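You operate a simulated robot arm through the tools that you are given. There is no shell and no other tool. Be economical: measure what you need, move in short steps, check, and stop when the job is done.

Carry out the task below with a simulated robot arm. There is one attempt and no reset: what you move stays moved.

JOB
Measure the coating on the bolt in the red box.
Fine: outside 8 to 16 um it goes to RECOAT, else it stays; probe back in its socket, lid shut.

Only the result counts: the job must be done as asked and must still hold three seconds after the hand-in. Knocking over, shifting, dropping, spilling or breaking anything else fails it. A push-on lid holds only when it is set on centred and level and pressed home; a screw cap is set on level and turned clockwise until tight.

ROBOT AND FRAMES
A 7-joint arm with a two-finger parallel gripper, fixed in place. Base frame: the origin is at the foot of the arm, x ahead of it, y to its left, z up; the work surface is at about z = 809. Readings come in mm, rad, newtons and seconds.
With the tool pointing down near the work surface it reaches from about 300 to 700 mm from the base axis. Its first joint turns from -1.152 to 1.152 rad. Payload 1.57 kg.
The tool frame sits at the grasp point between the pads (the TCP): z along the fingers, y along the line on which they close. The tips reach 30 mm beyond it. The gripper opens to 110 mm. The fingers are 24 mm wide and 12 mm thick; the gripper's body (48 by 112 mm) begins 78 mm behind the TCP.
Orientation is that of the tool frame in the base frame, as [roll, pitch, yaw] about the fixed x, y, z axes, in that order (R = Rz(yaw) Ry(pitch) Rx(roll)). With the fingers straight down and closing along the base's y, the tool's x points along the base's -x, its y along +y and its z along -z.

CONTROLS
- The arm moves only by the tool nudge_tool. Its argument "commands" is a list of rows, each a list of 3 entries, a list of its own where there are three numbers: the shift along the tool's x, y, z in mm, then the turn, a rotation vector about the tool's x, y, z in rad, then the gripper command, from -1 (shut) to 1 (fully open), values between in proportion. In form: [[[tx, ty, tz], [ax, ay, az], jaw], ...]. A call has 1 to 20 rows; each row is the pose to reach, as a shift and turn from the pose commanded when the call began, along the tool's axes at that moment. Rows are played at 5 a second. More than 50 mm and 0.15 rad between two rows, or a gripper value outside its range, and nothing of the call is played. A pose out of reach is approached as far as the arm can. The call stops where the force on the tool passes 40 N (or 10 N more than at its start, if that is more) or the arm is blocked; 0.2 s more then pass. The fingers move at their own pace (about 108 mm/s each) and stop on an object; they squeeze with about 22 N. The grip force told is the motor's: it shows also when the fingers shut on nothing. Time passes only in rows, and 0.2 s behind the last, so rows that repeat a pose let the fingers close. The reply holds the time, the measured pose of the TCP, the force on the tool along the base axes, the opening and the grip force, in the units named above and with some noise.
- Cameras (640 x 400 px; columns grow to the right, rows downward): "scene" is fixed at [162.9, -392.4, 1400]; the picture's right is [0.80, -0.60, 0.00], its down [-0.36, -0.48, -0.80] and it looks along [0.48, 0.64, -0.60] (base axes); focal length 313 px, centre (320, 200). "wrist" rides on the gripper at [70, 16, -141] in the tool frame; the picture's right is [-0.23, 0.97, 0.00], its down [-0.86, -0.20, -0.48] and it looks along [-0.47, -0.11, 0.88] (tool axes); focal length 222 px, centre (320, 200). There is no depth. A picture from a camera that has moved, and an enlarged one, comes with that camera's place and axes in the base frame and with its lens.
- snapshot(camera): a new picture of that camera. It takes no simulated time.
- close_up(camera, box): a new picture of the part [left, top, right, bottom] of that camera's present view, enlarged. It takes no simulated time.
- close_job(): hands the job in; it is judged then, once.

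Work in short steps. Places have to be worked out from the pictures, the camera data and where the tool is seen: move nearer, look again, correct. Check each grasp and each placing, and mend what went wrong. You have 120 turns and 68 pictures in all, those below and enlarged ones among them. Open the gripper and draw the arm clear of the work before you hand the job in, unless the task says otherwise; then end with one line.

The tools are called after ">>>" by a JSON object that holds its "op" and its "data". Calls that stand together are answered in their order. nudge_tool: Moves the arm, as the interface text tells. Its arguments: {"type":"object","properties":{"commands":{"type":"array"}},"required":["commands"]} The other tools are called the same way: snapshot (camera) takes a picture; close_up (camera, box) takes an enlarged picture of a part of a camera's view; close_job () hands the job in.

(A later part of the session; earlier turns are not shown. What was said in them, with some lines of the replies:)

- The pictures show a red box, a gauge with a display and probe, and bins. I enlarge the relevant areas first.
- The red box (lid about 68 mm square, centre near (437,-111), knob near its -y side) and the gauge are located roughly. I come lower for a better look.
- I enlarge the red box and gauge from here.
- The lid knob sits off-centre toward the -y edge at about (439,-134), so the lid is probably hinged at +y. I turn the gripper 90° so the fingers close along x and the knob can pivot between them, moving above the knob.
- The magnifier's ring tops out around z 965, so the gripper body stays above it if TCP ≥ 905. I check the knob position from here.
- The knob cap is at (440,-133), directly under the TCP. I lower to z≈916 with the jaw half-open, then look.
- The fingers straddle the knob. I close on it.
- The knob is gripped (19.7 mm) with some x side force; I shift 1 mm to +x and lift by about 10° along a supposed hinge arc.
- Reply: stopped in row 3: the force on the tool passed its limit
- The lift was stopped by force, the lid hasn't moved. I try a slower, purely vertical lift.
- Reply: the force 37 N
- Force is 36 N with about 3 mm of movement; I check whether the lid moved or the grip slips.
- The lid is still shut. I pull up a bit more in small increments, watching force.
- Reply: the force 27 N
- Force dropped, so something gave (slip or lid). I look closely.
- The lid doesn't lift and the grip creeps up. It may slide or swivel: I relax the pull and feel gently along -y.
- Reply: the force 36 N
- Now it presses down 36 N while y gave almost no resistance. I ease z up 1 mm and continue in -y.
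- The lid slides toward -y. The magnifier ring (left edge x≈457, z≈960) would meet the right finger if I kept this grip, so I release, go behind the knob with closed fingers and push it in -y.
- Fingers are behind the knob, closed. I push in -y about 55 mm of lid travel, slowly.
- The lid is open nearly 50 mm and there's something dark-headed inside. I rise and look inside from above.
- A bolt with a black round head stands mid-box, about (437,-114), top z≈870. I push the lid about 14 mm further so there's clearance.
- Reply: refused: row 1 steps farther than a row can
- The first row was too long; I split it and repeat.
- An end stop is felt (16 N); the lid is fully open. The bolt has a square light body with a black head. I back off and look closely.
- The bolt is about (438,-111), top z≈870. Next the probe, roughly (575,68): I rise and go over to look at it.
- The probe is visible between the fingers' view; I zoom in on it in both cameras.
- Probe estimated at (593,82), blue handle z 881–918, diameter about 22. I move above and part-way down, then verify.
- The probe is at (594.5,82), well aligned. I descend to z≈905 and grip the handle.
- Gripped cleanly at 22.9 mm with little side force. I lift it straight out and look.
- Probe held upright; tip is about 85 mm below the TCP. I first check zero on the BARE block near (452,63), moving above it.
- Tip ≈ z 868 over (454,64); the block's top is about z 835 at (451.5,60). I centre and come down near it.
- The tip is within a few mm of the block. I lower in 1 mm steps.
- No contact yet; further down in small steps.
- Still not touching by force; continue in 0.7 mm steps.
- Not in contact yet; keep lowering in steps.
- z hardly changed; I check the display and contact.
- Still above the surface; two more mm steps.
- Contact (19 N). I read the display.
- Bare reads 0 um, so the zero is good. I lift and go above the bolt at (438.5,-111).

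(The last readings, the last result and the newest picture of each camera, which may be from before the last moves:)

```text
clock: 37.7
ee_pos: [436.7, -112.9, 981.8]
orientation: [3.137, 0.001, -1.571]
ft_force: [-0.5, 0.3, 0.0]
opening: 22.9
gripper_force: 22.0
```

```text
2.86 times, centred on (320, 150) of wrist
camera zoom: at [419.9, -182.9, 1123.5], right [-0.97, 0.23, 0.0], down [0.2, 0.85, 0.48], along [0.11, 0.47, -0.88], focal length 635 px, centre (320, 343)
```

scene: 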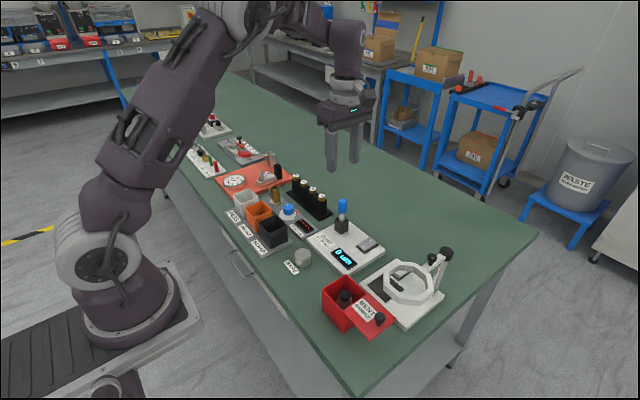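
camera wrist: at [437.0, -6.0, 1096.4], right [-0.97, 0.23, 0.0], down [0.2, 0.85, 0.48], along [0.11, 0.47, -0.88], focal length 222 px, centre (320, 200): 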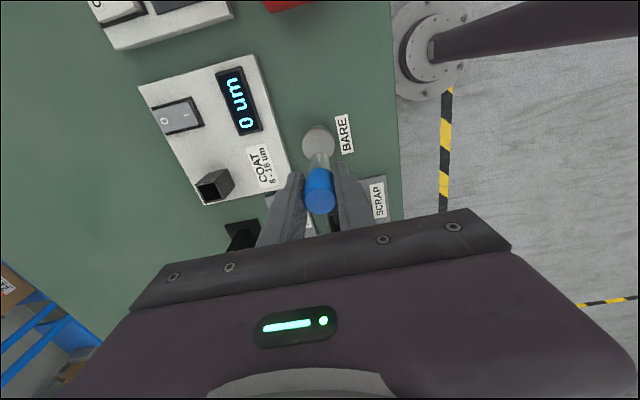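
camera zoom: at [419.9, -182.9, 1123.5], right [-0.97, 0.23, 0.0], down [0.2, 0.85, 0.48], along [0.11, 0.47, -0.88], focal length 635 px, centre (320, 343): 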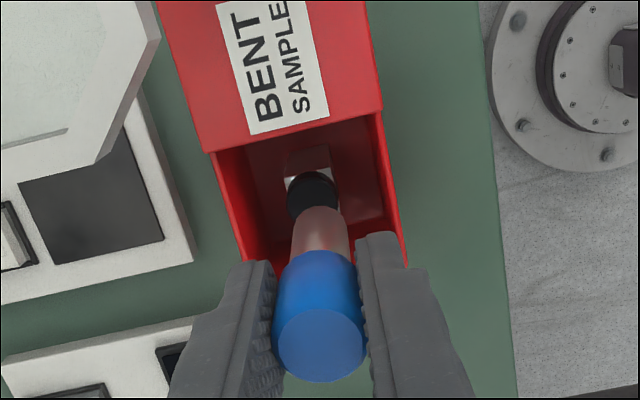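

The tip is above the bolt head. I lower toward it.

>>> {"op": "nudge_tool", "data": {"commands": [[[0, -1, 8], [0, 0, 0], -1], [[0, -1, 14], [0, 0, 0], -1], [[0, -1, 17], [0, 0, 0], -1], [[0, -1, 18], [0, 0, 0], -1], [[0, -1, 19], [0, 0, 0], -1], [[0, -1, 20], [0, 0, 0], -1], [[0, -1, 20], [0, 0, 0], -1]]}}

>>> {"op": "close_up", "data": {"camera": "scene", "box": [310, 230, 380, 310]}}

```text
clock: 39.3
ee_pos: [438.9, -111.0, 962.5]
orientation: [3.139, 0.001, -1.572]
ft_force: [0.4, 0.7, -1.4]
opening: 23.0
gripper_force: 21.7
```

```text
5.00 times, centred on (345, 270) of scene
camera zoom: at [162.9, -392.4, 1400.0], right [0.8, -0.6, 0.0], down [-0.36, -0.48, -0.8], along [0.48, 0.64, -0.6], focal length 1563 px, centre (195, -150)
```

zoom: 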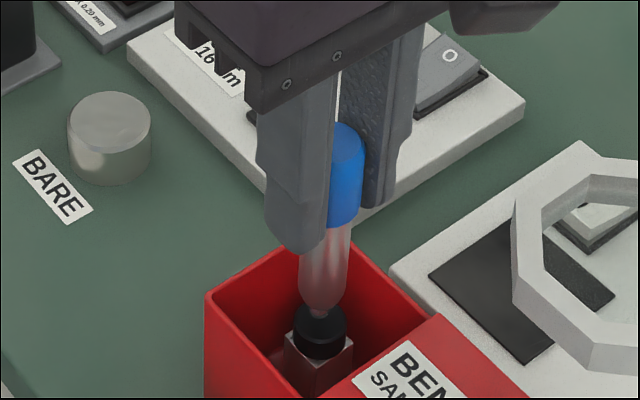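

Nearly touching; continue in small steps until force.

>>> {"op": "nudge_tool", "data": {"commands": [[[0, 0, 0.7], [0, 0, 0], -1], [[0, 0, 1.4], [0, 0, 0], -1], [[0, 0, 2.1], [0, 0, 0], -1], [[0, 0, 2.8], [0, 0, 0], -1], [[0, 0, 2.8], [0, 0, 0], -1]]}}

```text
clock: 40.5
ee_pos: [438.5, -110.8, 959.5]
orientation: [3.136, 0.002, -1.572]
ft_force: [0.4, -0.7, -1.0]
opening: 23.0
gripper_force: 21.8
```

>>> {"op": "nudge_tool", "data": {"commands": [[[0, 0, 0.7], [0, 0, 0], -1], [[0, 0, 1.4], [0, 0, 0], -1], [[0, 0, 2.1], [0, 0, 0], -1], [[0, 0, 2.8], [0, 0, 0], -1], [[0, 0, 2.8], [0, 0, 0], -1]]}}

```text
clock: 41.7
ee_pos: [438.0, -110.5, 956.7]
orientation: [3.138, 0.0, -1.572]
ft_force: [-0.7, -0.1, -1.1]
opening: 23.0
gripper_force: 22.1
```

No contact yet; next small steps.

>>> {"op": "nudge_tool", "data": {"commands": [[[0, 0, 0.7], [0, 0, 0], -1], [[0, 0, 1.4], [0, 0, 0], -1], [[0, 0, 2.1], [0, 0, 0], -1], [[0, 0, 2.8], [0, 0, 0], -1], [[0, 0, 2.8], [0, 0, 0], -1]]}}

>>> {"op": "close_up", "data": {"camera": "scene", "box": [310, 230, 380, 310]}}

```text
clock: 42.9
ee_pos: [439.7, -110.8, 953.9]
orientation: [3.139, 0.001, -1.572]
ft_force: [0.6, -1.5, 13.9]
opening: 23.3
gripper_force: 22.4
```

```text
5.00 times, centred on (345, 270) of scene
camera zoom: at [162.7, -392.4, 1400.1], right [0.8, -0.6, 0.0], down [-0.36, -0.48, -0.8], along [0.48, 0.64, -0.6], focal length 1563 px, centre (195, -150)
```

zoom: 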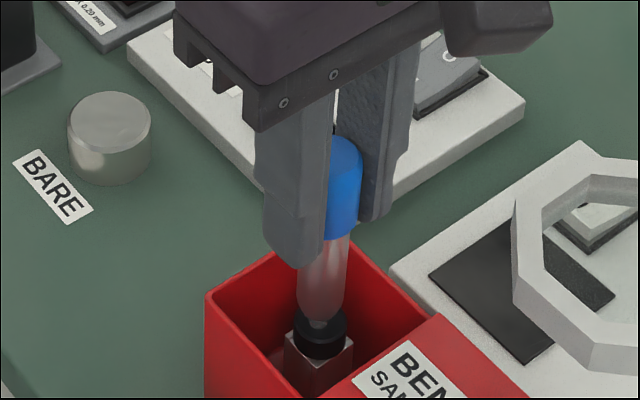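

Contact on the bolt head (14 N). The display is hidden from the scene camera; I try the wrist view.

>>> {"op": "snapshot", "data": {"camera": "wrist"}}

```text
24 pictures are left
camera wrist: at [421.9, -180.7, 1095.7], right [-0.97, 0.23, 0.0], down [0.2, 0.85, 0.48], along [0.11, 0.47, -0.88], focal length 222 px, centre (320, 200)
```

wrist: 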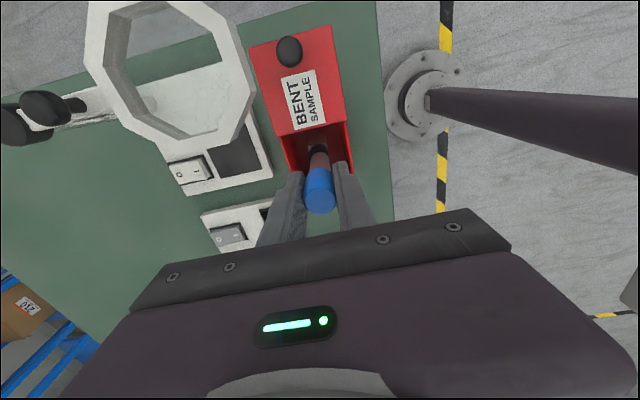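

The finger hides the display. I lift 12 mm, turn the gripper back 90° (view from -x leaves the display visible), then touch again.

>>> {"op": "nudge_tool", "data": {"commands": [[[0, 0, -12], [0, 0, 0], -1], [[0, 0, -12], [0, 0, 0.1428], -1], [[0, 0, -12], [0, 0, 0.2856], -1], [[0, 0, -12], [0, 0, 0.4284], -1], [[0, 0, -12], [0, 0, 0.5712], -1], [[0, 0, -12], [0, 0, 0.714], -1], [[0, 0, -12], [0, 0, 0.8568], -1], [[0, 0, -12], [0, 0, 0.9996], -1], [[0, 0, -12], [0, 0, 1.1424], -1], [[0, 0, -12], [0, 0, 1.2852], -1], [[0, 0, -12], [0, 0, 1.428], -1], [[0, 0, -12], [0, 0, 1.5708], -1], [[0, 0, -6], [0, 0, 1.5708], -1], [[0, 0, -4], [0, 0, 1.5708], -1], [[0, 0, -3], [0, 0, 1.5708], -1], [[0, 0, -2], [0, 0, 1.5708], -1], [[0, 0, -1], [0, 0, 1.5708], -1], [[0, 0, -0.3], [0, 0, 1.5708], -1], [[0, 0, -0.3], [0, 0, 1.5708], -1]]}}

>>> {"op": "snapshot", "data": {"camera": "wrist"}}

```text
clock: 46.9
ee_pos: [437.7, -110.9, 954.6]
orientation: [-3.141, -0.002, 3.141]
ft_force: [-0.3, 1.0, 16.7]
opening: 23.1
gripper_force: 21.9
```

```text
23 pictures are left
camera wrist: at [368.8, -95.1, 1096.5], right [0.23, 0.97, 0.0], down [0.86, -0.2, 0.48], along [0.46, -0.11, -0.88], focal length 222 px, centre (320, 200)
```

wrist: 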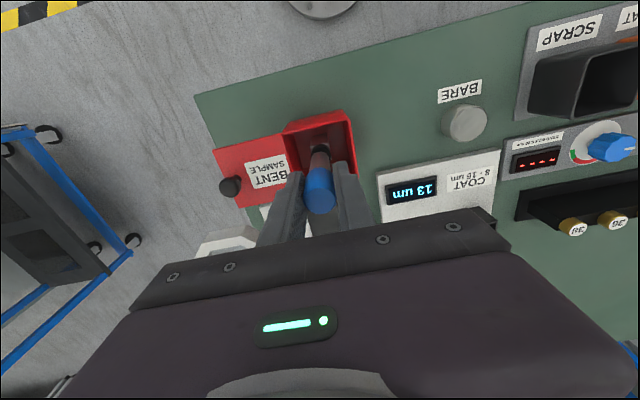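

It shows a reading; I enlarge it.

>>> {"op": "close_up", "data": {"camera": "wrist", "box": [380, 160, 500, 220]}}

```text
5.33 times, centred on (440, 190) of wrist
camera zoom: at [368.8, -95.1, 1096.5], right [0.23, 0.97, 0.0], down [0.86, -0.2, 0.48], along [0.46, -0.11, -0.88], focal length 1185 px, centre (-320, 253)
```

zoom: 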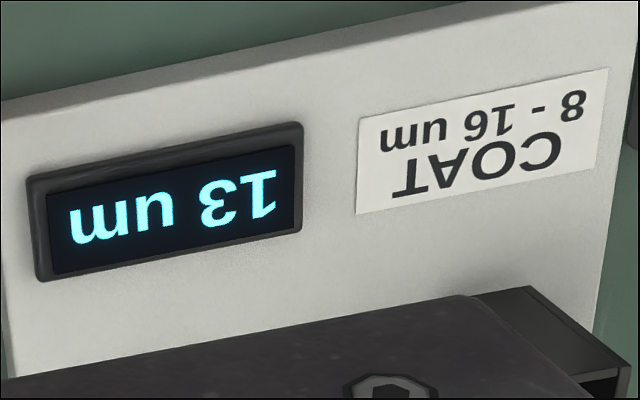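

The bolt reads 13 um: within 8–16, so it stays. Now I lift, turn back to the pickup orientation and go above the socket (594.4, 81.4).

>>> {"op": "nudge_tool", "data": {"commands": [[[0, 0, -20], [0, 0, 0], -1], [[0, 0, -55], [0, 0, 0], -1], [[-14, 17, -55], [0, 0, -0.1428], -1], [[-28, 35, -55], [0, 0, -0.2856], -1], [[-42, 52, -55], [0, 0, -0.4284], -1], [[-57, 70, -55], [0, 0, -0.5712], -1], [[-71, 87, -55], [0, 0, -0.714], -1], [[-85, 105, -55], [0, 0, -0.8568], -1], [[-100, 122, -55], [0, 0, -0.9996], -1], [[-114, 140, -55], [0, 0, -1.1424], -1], [[-128, 157, -55], [0, 0, -1.2852], -1], [[-143, 175, -55], [0, 0, -1.428], -1], [[-156.5, 192, -55], [0, 0, -1.5708], -1], [[-156.5, 192, -55], [0, 0, -1.5708], -1], [[-156.5, 192, -55], [0, 0, -1.5708], -1]]}}

>>> {"op": "nudge_tool", "data": {"commands": [[[0, 0, 0], [0, 0, 0], -1], [[0, 0, 0], [0, 0, 0], -1]]}}

```text
clock: 50.1
ee_pos: [595.9, 81.4, 1010.1]
orientation: [3.139, 0.001, -1.57]
ft_force: [-0.6, -0.5, -0.6]
opening: 23.2
gripper_force: 22.0
```

```text
clock: 50.7
ee_pos: [595.2, 79.5, 1010.3]
orientation: [3.138, 0.001, -1.572]
ft_force: [0.5, -0.7, -0.6]
opening: 23.2
gripper_force: 22.0
```

Averaging the readings, I correct by (-1,+0.6) mm and lower until the tip is just above the socket, then look.

>>> {"op": "nudge_tool", "data": {"commands": [[[-0.6, 1, 20], [0, 0, 0], -1], [[-0.6, 1, 45], [0, 0, 0], -1], [[-0.6, 1, 58], [0, 0, 0], -1], [[-0.6, 1, 58], [0, 0, 0], -1], [[-0.6, 1, 58], [0, 0, 0], -1]]}}

>>> {"op": "close_up", "data": {"camera": "scene", "box": [310, 170, 380, 240]}}

>>> {"op": "close_up", "data": {"camera": "wrist", "box": [260, 100, 380, 220]}}

```text
clock: 51.9
ee_pos: [594.4, 82.6, 951.1]
orientation: [3.138, 0.002, -1.573]
ft_force: [-0.6, -0.4, -0.8]
opening: 23.0
gripper_force: 21.9
```

```text
5.71 times, centred on (345, 205) of scene
camera zoom: at [162.9, -392.4, 1400.0], right [0.8, -0.6, 0.0], down [-0.36, -0.48, -0.8], along [0.48, 0.64, -0.6], focal length 1786 px, centre (177, 171)
```

zoom: 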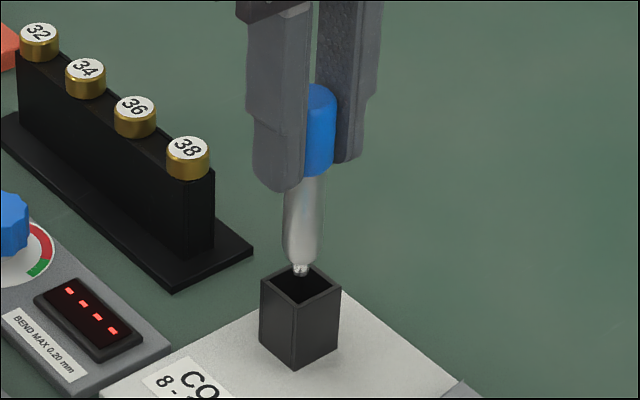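

```text
3.33 times, centred on (320, 160) of wrist
camera zoom: at [577.7, 11.1, 1092.5], right [-0.97, 0.23, 0.0], down [0.2, 0.85, 0.48], along [0.11, 0.47, -0.88], focal length 740 px, centre (320, 333)
```

zoom: 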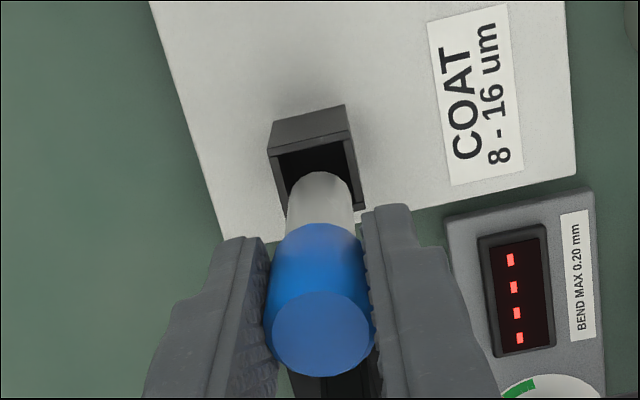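

The tip is centred over the socket. I lower it in to just above the earlier grip height.

>>> {"op": "nudge_tool", "data": {"commands": [[[0.3, 0, 8], [0, 0, 0], -1], [[0.3, 0, 16], [0, 0, 0], -1], [[0.3, 0, 24], [0, 0, 0], -1], [[0.3, 0, 32], [0, 0, 0], -1], [[0.3, 0, 40], [0, 0, 0], -1], [[0.3, 0, 44], [0, 0, 0], -1], [[0.3, 0, 46], [0, 0, 0], -1], [[0.3, 0, 46], [0, 0, 0], -1]]}}

```text
clock: 53.7
ee_pos: [595.1, 81.1, 905.5]
orientation: [3.14, 0.002, -1.574]
ft_force: [-2.5, 0.3, 19.5]
opening: 23.2
gripper_force: 21.7
```

Upward force shows it rests on the bottom. I check the view before releasing.

>>> {"op": "close_up", "data": {"camera": "scene", "box": [310, 160, 390, 240]}}

```text
5.00 times, centred on (350, 200) of scene
camera zoom: at [162.5, -392.5, 1400.1], right [0.8, -0.6, 0.0], down [-0.36, -0.48, -0.8], along [0.48, 0.64, -0.6], focal length 1563 px, centre (170, 200)
```

zoom: 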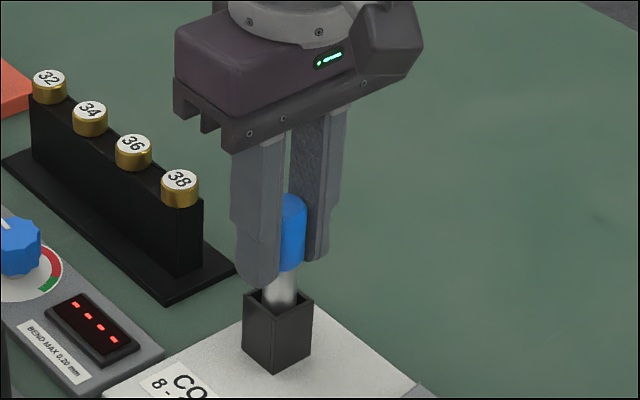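

Same depth as at the start. I open the fingers and rise straight up.

>>> {"op": "nudge_tool", "data": {"commands": [[[0, 0, -0.5], [0, 0, 0], -0.3], [[0, 0, -0.5], [0, 0, 0], 0], [[0, 0, -0.5], [0, 0, 0], 0], [[0, 0, -30], [0, 0, 0], 0], [[0, 0, -70], [0, 0, 0], 0], [[0, 0, -110], [0, 0, 0], 0], [[0, 0, -110], [0, 0, 0], 0]]}}

>>> {"op": "close_up", "data": {"camera": "scene", "box": [310, 180, 410, 330]}}

```text
clock: 55.3
ee_pos: [595.4, 79.3, 1017.6]
orientation: [3.137, 0.0, -1.573]
ft_force: [0.5, -0.5, 0.5]
opening: 55.0
gripper_force: 0.1
```

```text
2.67 times, centred on (360, 255) of scene
camera zoom: at [162.9, -392.4, 1400.0], right [0.8, -0.6, 0.0], down [-0.36, -0.48, -0.8], along [0.48, 0.64, -0.6], focal length 834 px, centre (213, 53)
```

zoom: 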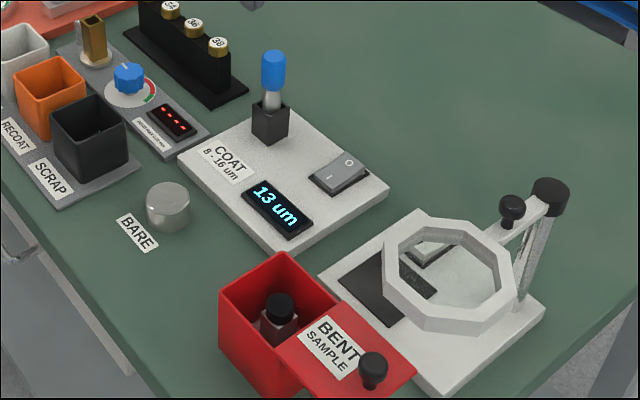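

Probe is back in its socket, reading 13 um. I carry the closed fingers to the -y side of the lid knob (about (436,-233)).

>>> {"op": "nudge_tool", "data": {"commands": [[[10, 5, -12], [0, 0, 0], -1], [[49, 25, -12], [0, 0, 0], -1], [[88, 45, -12], [0, 0, 0], -1], [[127, 65, -12], [0, 0, 0], -1], [[166, 85, -12], [0, 0, 0], -1], [[205, 105, -12], [0, 0, 0], -1], [[244, 125, -12], [0, 0, 0], -1], [[280, 145, -12], [0, 0, 0], -1], [[313, 159, -12], [0, 0, 0], -1], [[313, 159, -12], [0, 0, 0], -1]]}}

>>> {"op": "close_up", "data": {"camera": "scene", "box": [300, 200, 440, 340]}}

```text
clock: 57.5
ee_pos: [436.5, -232.2, 1027.1]
orientation: [3.138, 0.002, -1.571]
ft_force: [0.2, -0.7, 0.2]
opening: 0.0
gripper_force: 21.1
```

```text
2.86 times, centred on (370, 270) of scene
camera zoom: at [162.9, -392.4, 1400.0], right [0.8, -0.61, 0.0], down [-0.36, -0.48, -0.8], along [0.48, 0.64, -0.6], focal length 893 px, centre (177, 0)
```

zoom: 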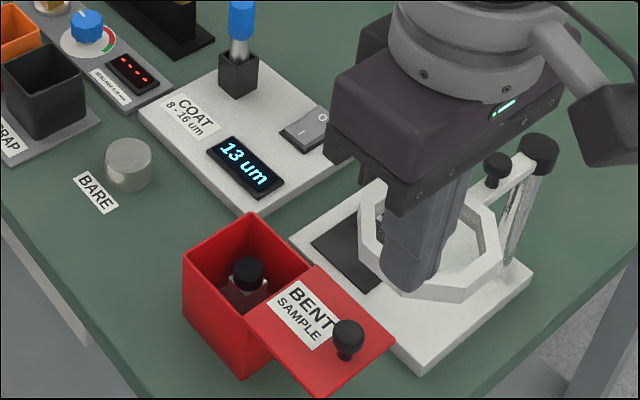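

For more clearance from the magnifier ring (left edge ≈455) I shift to x≈432, then descend half-way.

>>> {"op": "nudge_tool", "data": {"commands": [[[0, 4.5, 0], [0, 0, 0], -1], [[0, 4.5, 20], [0, 0, 0], -1], [[0, 4.5, 35], [0, 0, 0], -1], [[0, 4.5, 35], [0, 0, 0], -1]]}}

>>> {"op": "close_up", "data": {"camera": "wrist", "box": [200, 60, 420, 220]}}

```text
clock: 58.5
ee_pos: [430.5, -232.2, 992.5]
orientation: [3.137, 0.003, -1.572]
ft_force: [-0.4, -0.3, -0.4]
opening: 0.0
gripper_force: 20.7
```

```text
2.50 times, centred on (310, 140) of wrist
camera zoom: at [414.2, -302.8, 1134.7], right [-0.97, 0.23, 0.0], down [0.2, 0.85, 0.48], along [0.11, 0.47, -0.88], focal length 555 px, centre (345, 350)
```

zoom: 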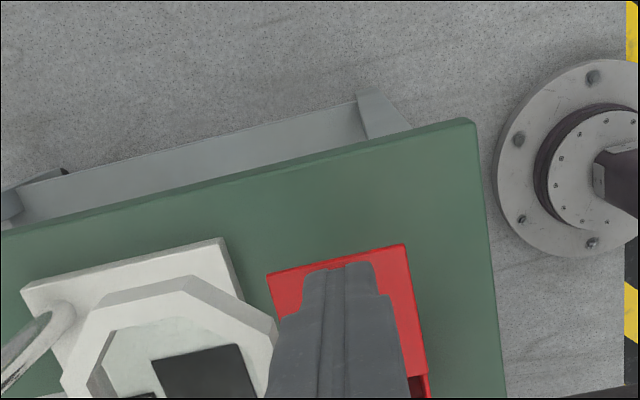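

Clearance to the ring is about 13 mm. I descend to knob height and push +y in steps.

>>> {"op": "nudge_tool", "data": {"commands": [[[0, 0, 25], [0, 0, 0], -1], [[0, 0, 50], [0, 0, 0], -1], [[0, 0, 70], [0, 0, 0], -1], [[0, 0, 74], [0, 0, 0], -1], [[0, 0, 74], [0, 0, 0], -1]]}}

>>> {"op": "close_up", "data": {"camera": "scene", "box": [310, 230, 420, 340]}}

```text
clock: 59.7
ee_pos: [429.9, -230.7, 919.0]
orientation: [3.136, 0.001, -1.573]
ft_force: [0.2, -0.1, -0.4]
opening: 0.2
gripper_force: 21.6
```

```text
3.64 times, centred on (365, 285) of scene
camera zoom: at [162.9, -392.4, 1400.0], right [0.8, -0.6, 0.0], down [-0.36, -0.48, -0.8], along [0.48, 0.64, -0.6], focal length 1137 px, centre (156, -109)
```

zoom: 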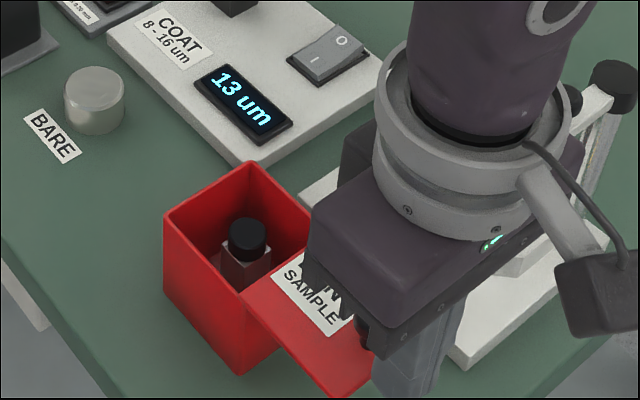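

In place. I push the knob toward +y in steps, most of the way.

>>> {"op": "nudge_tool", "data": {"commands": [[[-3, -3, 0], [0, 0, 0], -1], [[-8, -3, 0], [0, 0, 0], -1], [[-13, -3, 0], [0, 0, 0], -1], [[-18, -3, 0], [0, 0, 0], -1], [[-23, -3, 0], [0, 0, 0], -1], [[-28, -3, 0], [0, 0, 0], -1], [[-33, -3, 0], [0, 0, 0], -1], [[-38, -3, 0], [0, 0, 0], -1], [[-43, -3, 0], [0, 0, 0], -1], [[-48, -3, 0], [0, 0, 0], -1], [[-53, -3, 0], [0, 0, 0], -1], [[-58, -3, 0], [0, 0, 0], -1], [[-63, -3, 0], [0, 0, 0], -1], [[-68, -3, 0], [0, 0, 0], -1], [[-70, -3, 0], [0, 0, 0], -1], [[-70, -3, 0], [0, 0, 0], -1]]}}

```text
clock: 63.1
ee_pos: [433.4, -161.5, 917.6]
orientation: [3.139, 0.002, -1.572]
ft_force: [-0.8, 0.3, -0.6]
opening: 0.0
gripper_force: 21.5
```

I now push the last few mm slowly until the stop is felt.

>>> {"op": "nudge_tool", "data": {"commands": [[[-1, 0, 0], [0, 0, 0], -1], [[-2, 0, 0], [0, 0, 0], -1], [[-3, 0, 0], [0, 0, 0], -1], [[-4, 0, 0], [0, 0, 0], -1], [[-5, 0, 0], [0, 0, 0], -1], [[-5, 0, 0], [0, 0, 0], -1]]}}

>>> {"op": "close_up", "data": {"camera": "scene", "box": [310, 255, 390, 335]}}

```text
clock: 64.5
ee_pos: [433.1, -154.9, 918.1]
orientation: [3.139, 0.002, -1.572]
ft_force: [-0.3, 0.9, 0.4]
opening: 0.0
gripper_force: 21.4
```

```text
5.00 times, centred on (350, 295) of scene
camera zoom: at [162.9, -392.4, 1400.0], right [0.8, -0.6, 0.0], down [-0.36, -0.48, -0.8], along [0.48, 0.64, -0.6], focal length 1563 px, centre (170, -275)
```

zoom: 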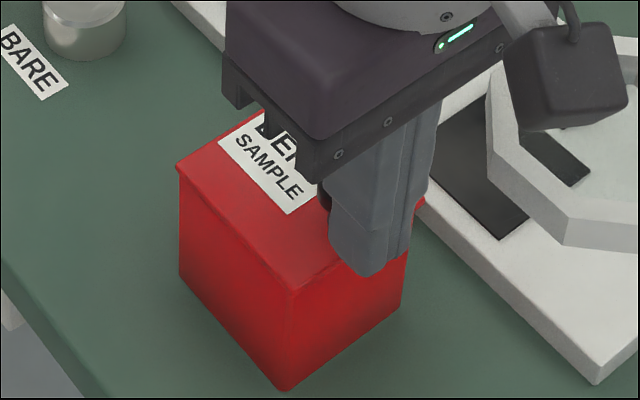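

Nearly closed (about 1–2 mm left). Continue in 0.6 mm steps to the stop.

>>> {"op": "nudge_tool", "data": {"commands": [[[-0.6, 0, 0], [0, 0, 0], -1], [[-1.2, 0, 0], [0, 0, 0], -1], [[-1.8, 0, 0], [0, 0, 0], -1], [[-2.4, 0, 0], [0, 0, 0], -1], [[-2.4, 0, 0], [0, 0, 0], -1]]}}

```text
clock: 65.7
ee_pos: [434.3, -155.7, 918.2]
orientation: [3.139, 0.001, -1.573]
ft_force: [-0.6, -2.8, -1.4]
opening: 0.1
gripper_force: 21.0
```

>>> {"op": "nudge_tool", "data": {"commands": [[[-0.4, 0, 0], [0, 0, 0], -1], [[-0.8, 0, 0], [0, 0, 0], -1], [[-1.0, 0, 0], [0, 0, 0], -1], [[-1.0, 0, 0], [0, 0, 0], -1]]}}

```text
clock: 66.7
ee_pos: [433.9, -153.2, 918.6]
orientation: [3.138, -0.001, -1.574]
ft_force: [1.4, -27.8, -2.8]
opening: 0.0
gripper_force: 21.2
```

The lid is against its stop (28 N). I back off, rise, open the gripper and check.

>>> {"op": "nudge_tool", "data": {"commands": [[[4, 0, 0], [0, 0, 0], -1], [[10, 2, 0], [0, 0, 0], -1], [[10, 2, -40], [0, 0, 0], -1], [[10, 2, -85], [0, 0, 0], -1], [[10, 2, -130], [0, 0, 0], 0], [[-30, 30, -150], [0, 0, 0], 1], [[-60, 60, -160], [0, 0, 0], 1], [[-60, 60, -160], [0, 0, 0], 1]]}}

>>> {"op": "close_up", "data": {"camera": "scene", "box": [310, 255, 390, 335]}}

>>> {"op": "snapshot", "data": {"camera": "scene"}}

```text
refused: row 6 steps farther than a row can; nothing moved
```

```text
5.00 times, centred on (350, 295) of scene
camera zoom: at [162.9, -393.1, 1399.8], right [0.8, -0.61, 0.0], down [-0.36, -0.48, -0.8], along [0.48, 0.64, -0.6], focal length 1563 px, centre (170, -275)
```

zoom: 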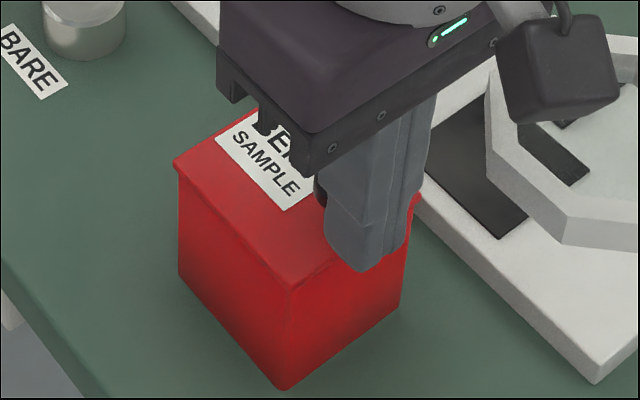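

```text
12 pictures are left
```

scene: 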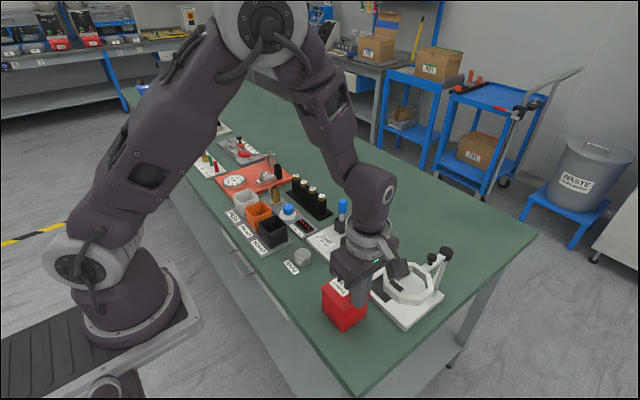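

The lid matches its original closed position. One row was too long, so I retreat with shorter steps.

>>> {"op": "nudge_tool", "data": {"commands": [[[4, 0, 0], [0, 0, 0], -1], [[10, 2, 0], [0, 0, 0], -1], [[10, 2, -40], [0, 0, 0], -1], [[10, 2, -85], [0, 0, 0], -1], [[10, 2, -130], [0, 0, 0], 0], [[-10, 20, -150], [0, 0, 0], 1], [[-35, 45, -165], [0, 0, 0], 1], [[-60, 60, -180], [0, 0, 0], 1], [[-60, 60, -180], [0, 0, 0], 1]]}}

>>> {"op": "close_up", "data": {"camera": "scene", "box": [280, 190, 460, 340]}}

>>> {"op": "close_up", "data": {"camera": "scene", "box": [310, 265, 380, 335]}}

```text
clock: 68.7
ee_pos: [373.0, -92.2, 1098.4]
orientation: [3.14, 0.001, -1.572]
ft_force: [-0.6, -0.6, -1.1]
opening: 110.1
gripper_force: 0.1
```

```text
2.67 times, centred on (370, 265) of scene
camera zoom: at [162.9, -392.4, 1400.0], right [0.8, -0.6, 0.0], down [-0.36, -0.48, -0.8], along [0.48, 0.64, -0.6], focal length 834 px, centre (187, 27)
```

zoom: 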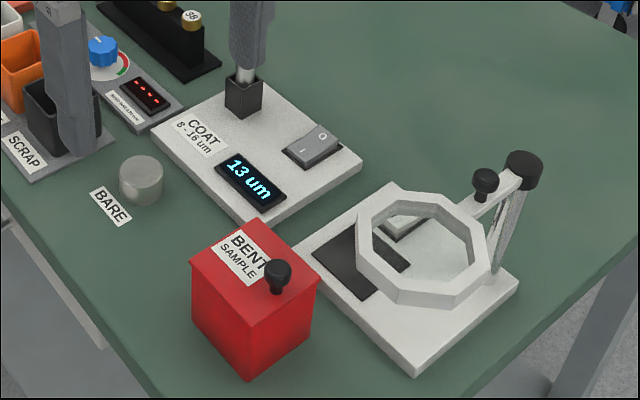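

```text
5.71 times, centred on (345, 300) of scene
camera zoom: at [162.9, -392.4, 1400.0], right [0.8, -0.6, 0.0], down [-0.36, -0.48, -0.8], along [0.48, 0.64, -0.6], focal length 1786 px, centre (177, -371)
```

zoom: 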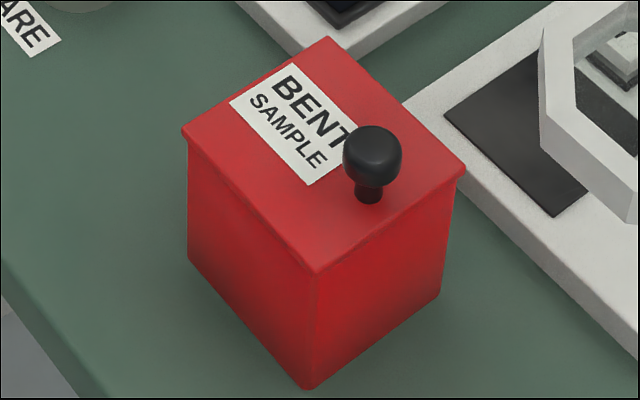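

The lid is back exactly where it started, the probe is in its socket, the bolt (13 um) stays in the box, and the arm is clear with the gripper open. I hand in.

>>> {"op": "close_job", "data": {}}

```text
The job is handed in.
```

The coating on the bolt measured 13 um, inside the 8–16 um range, so it stays in the red box; the probe is back in its socket and the lid is shut.
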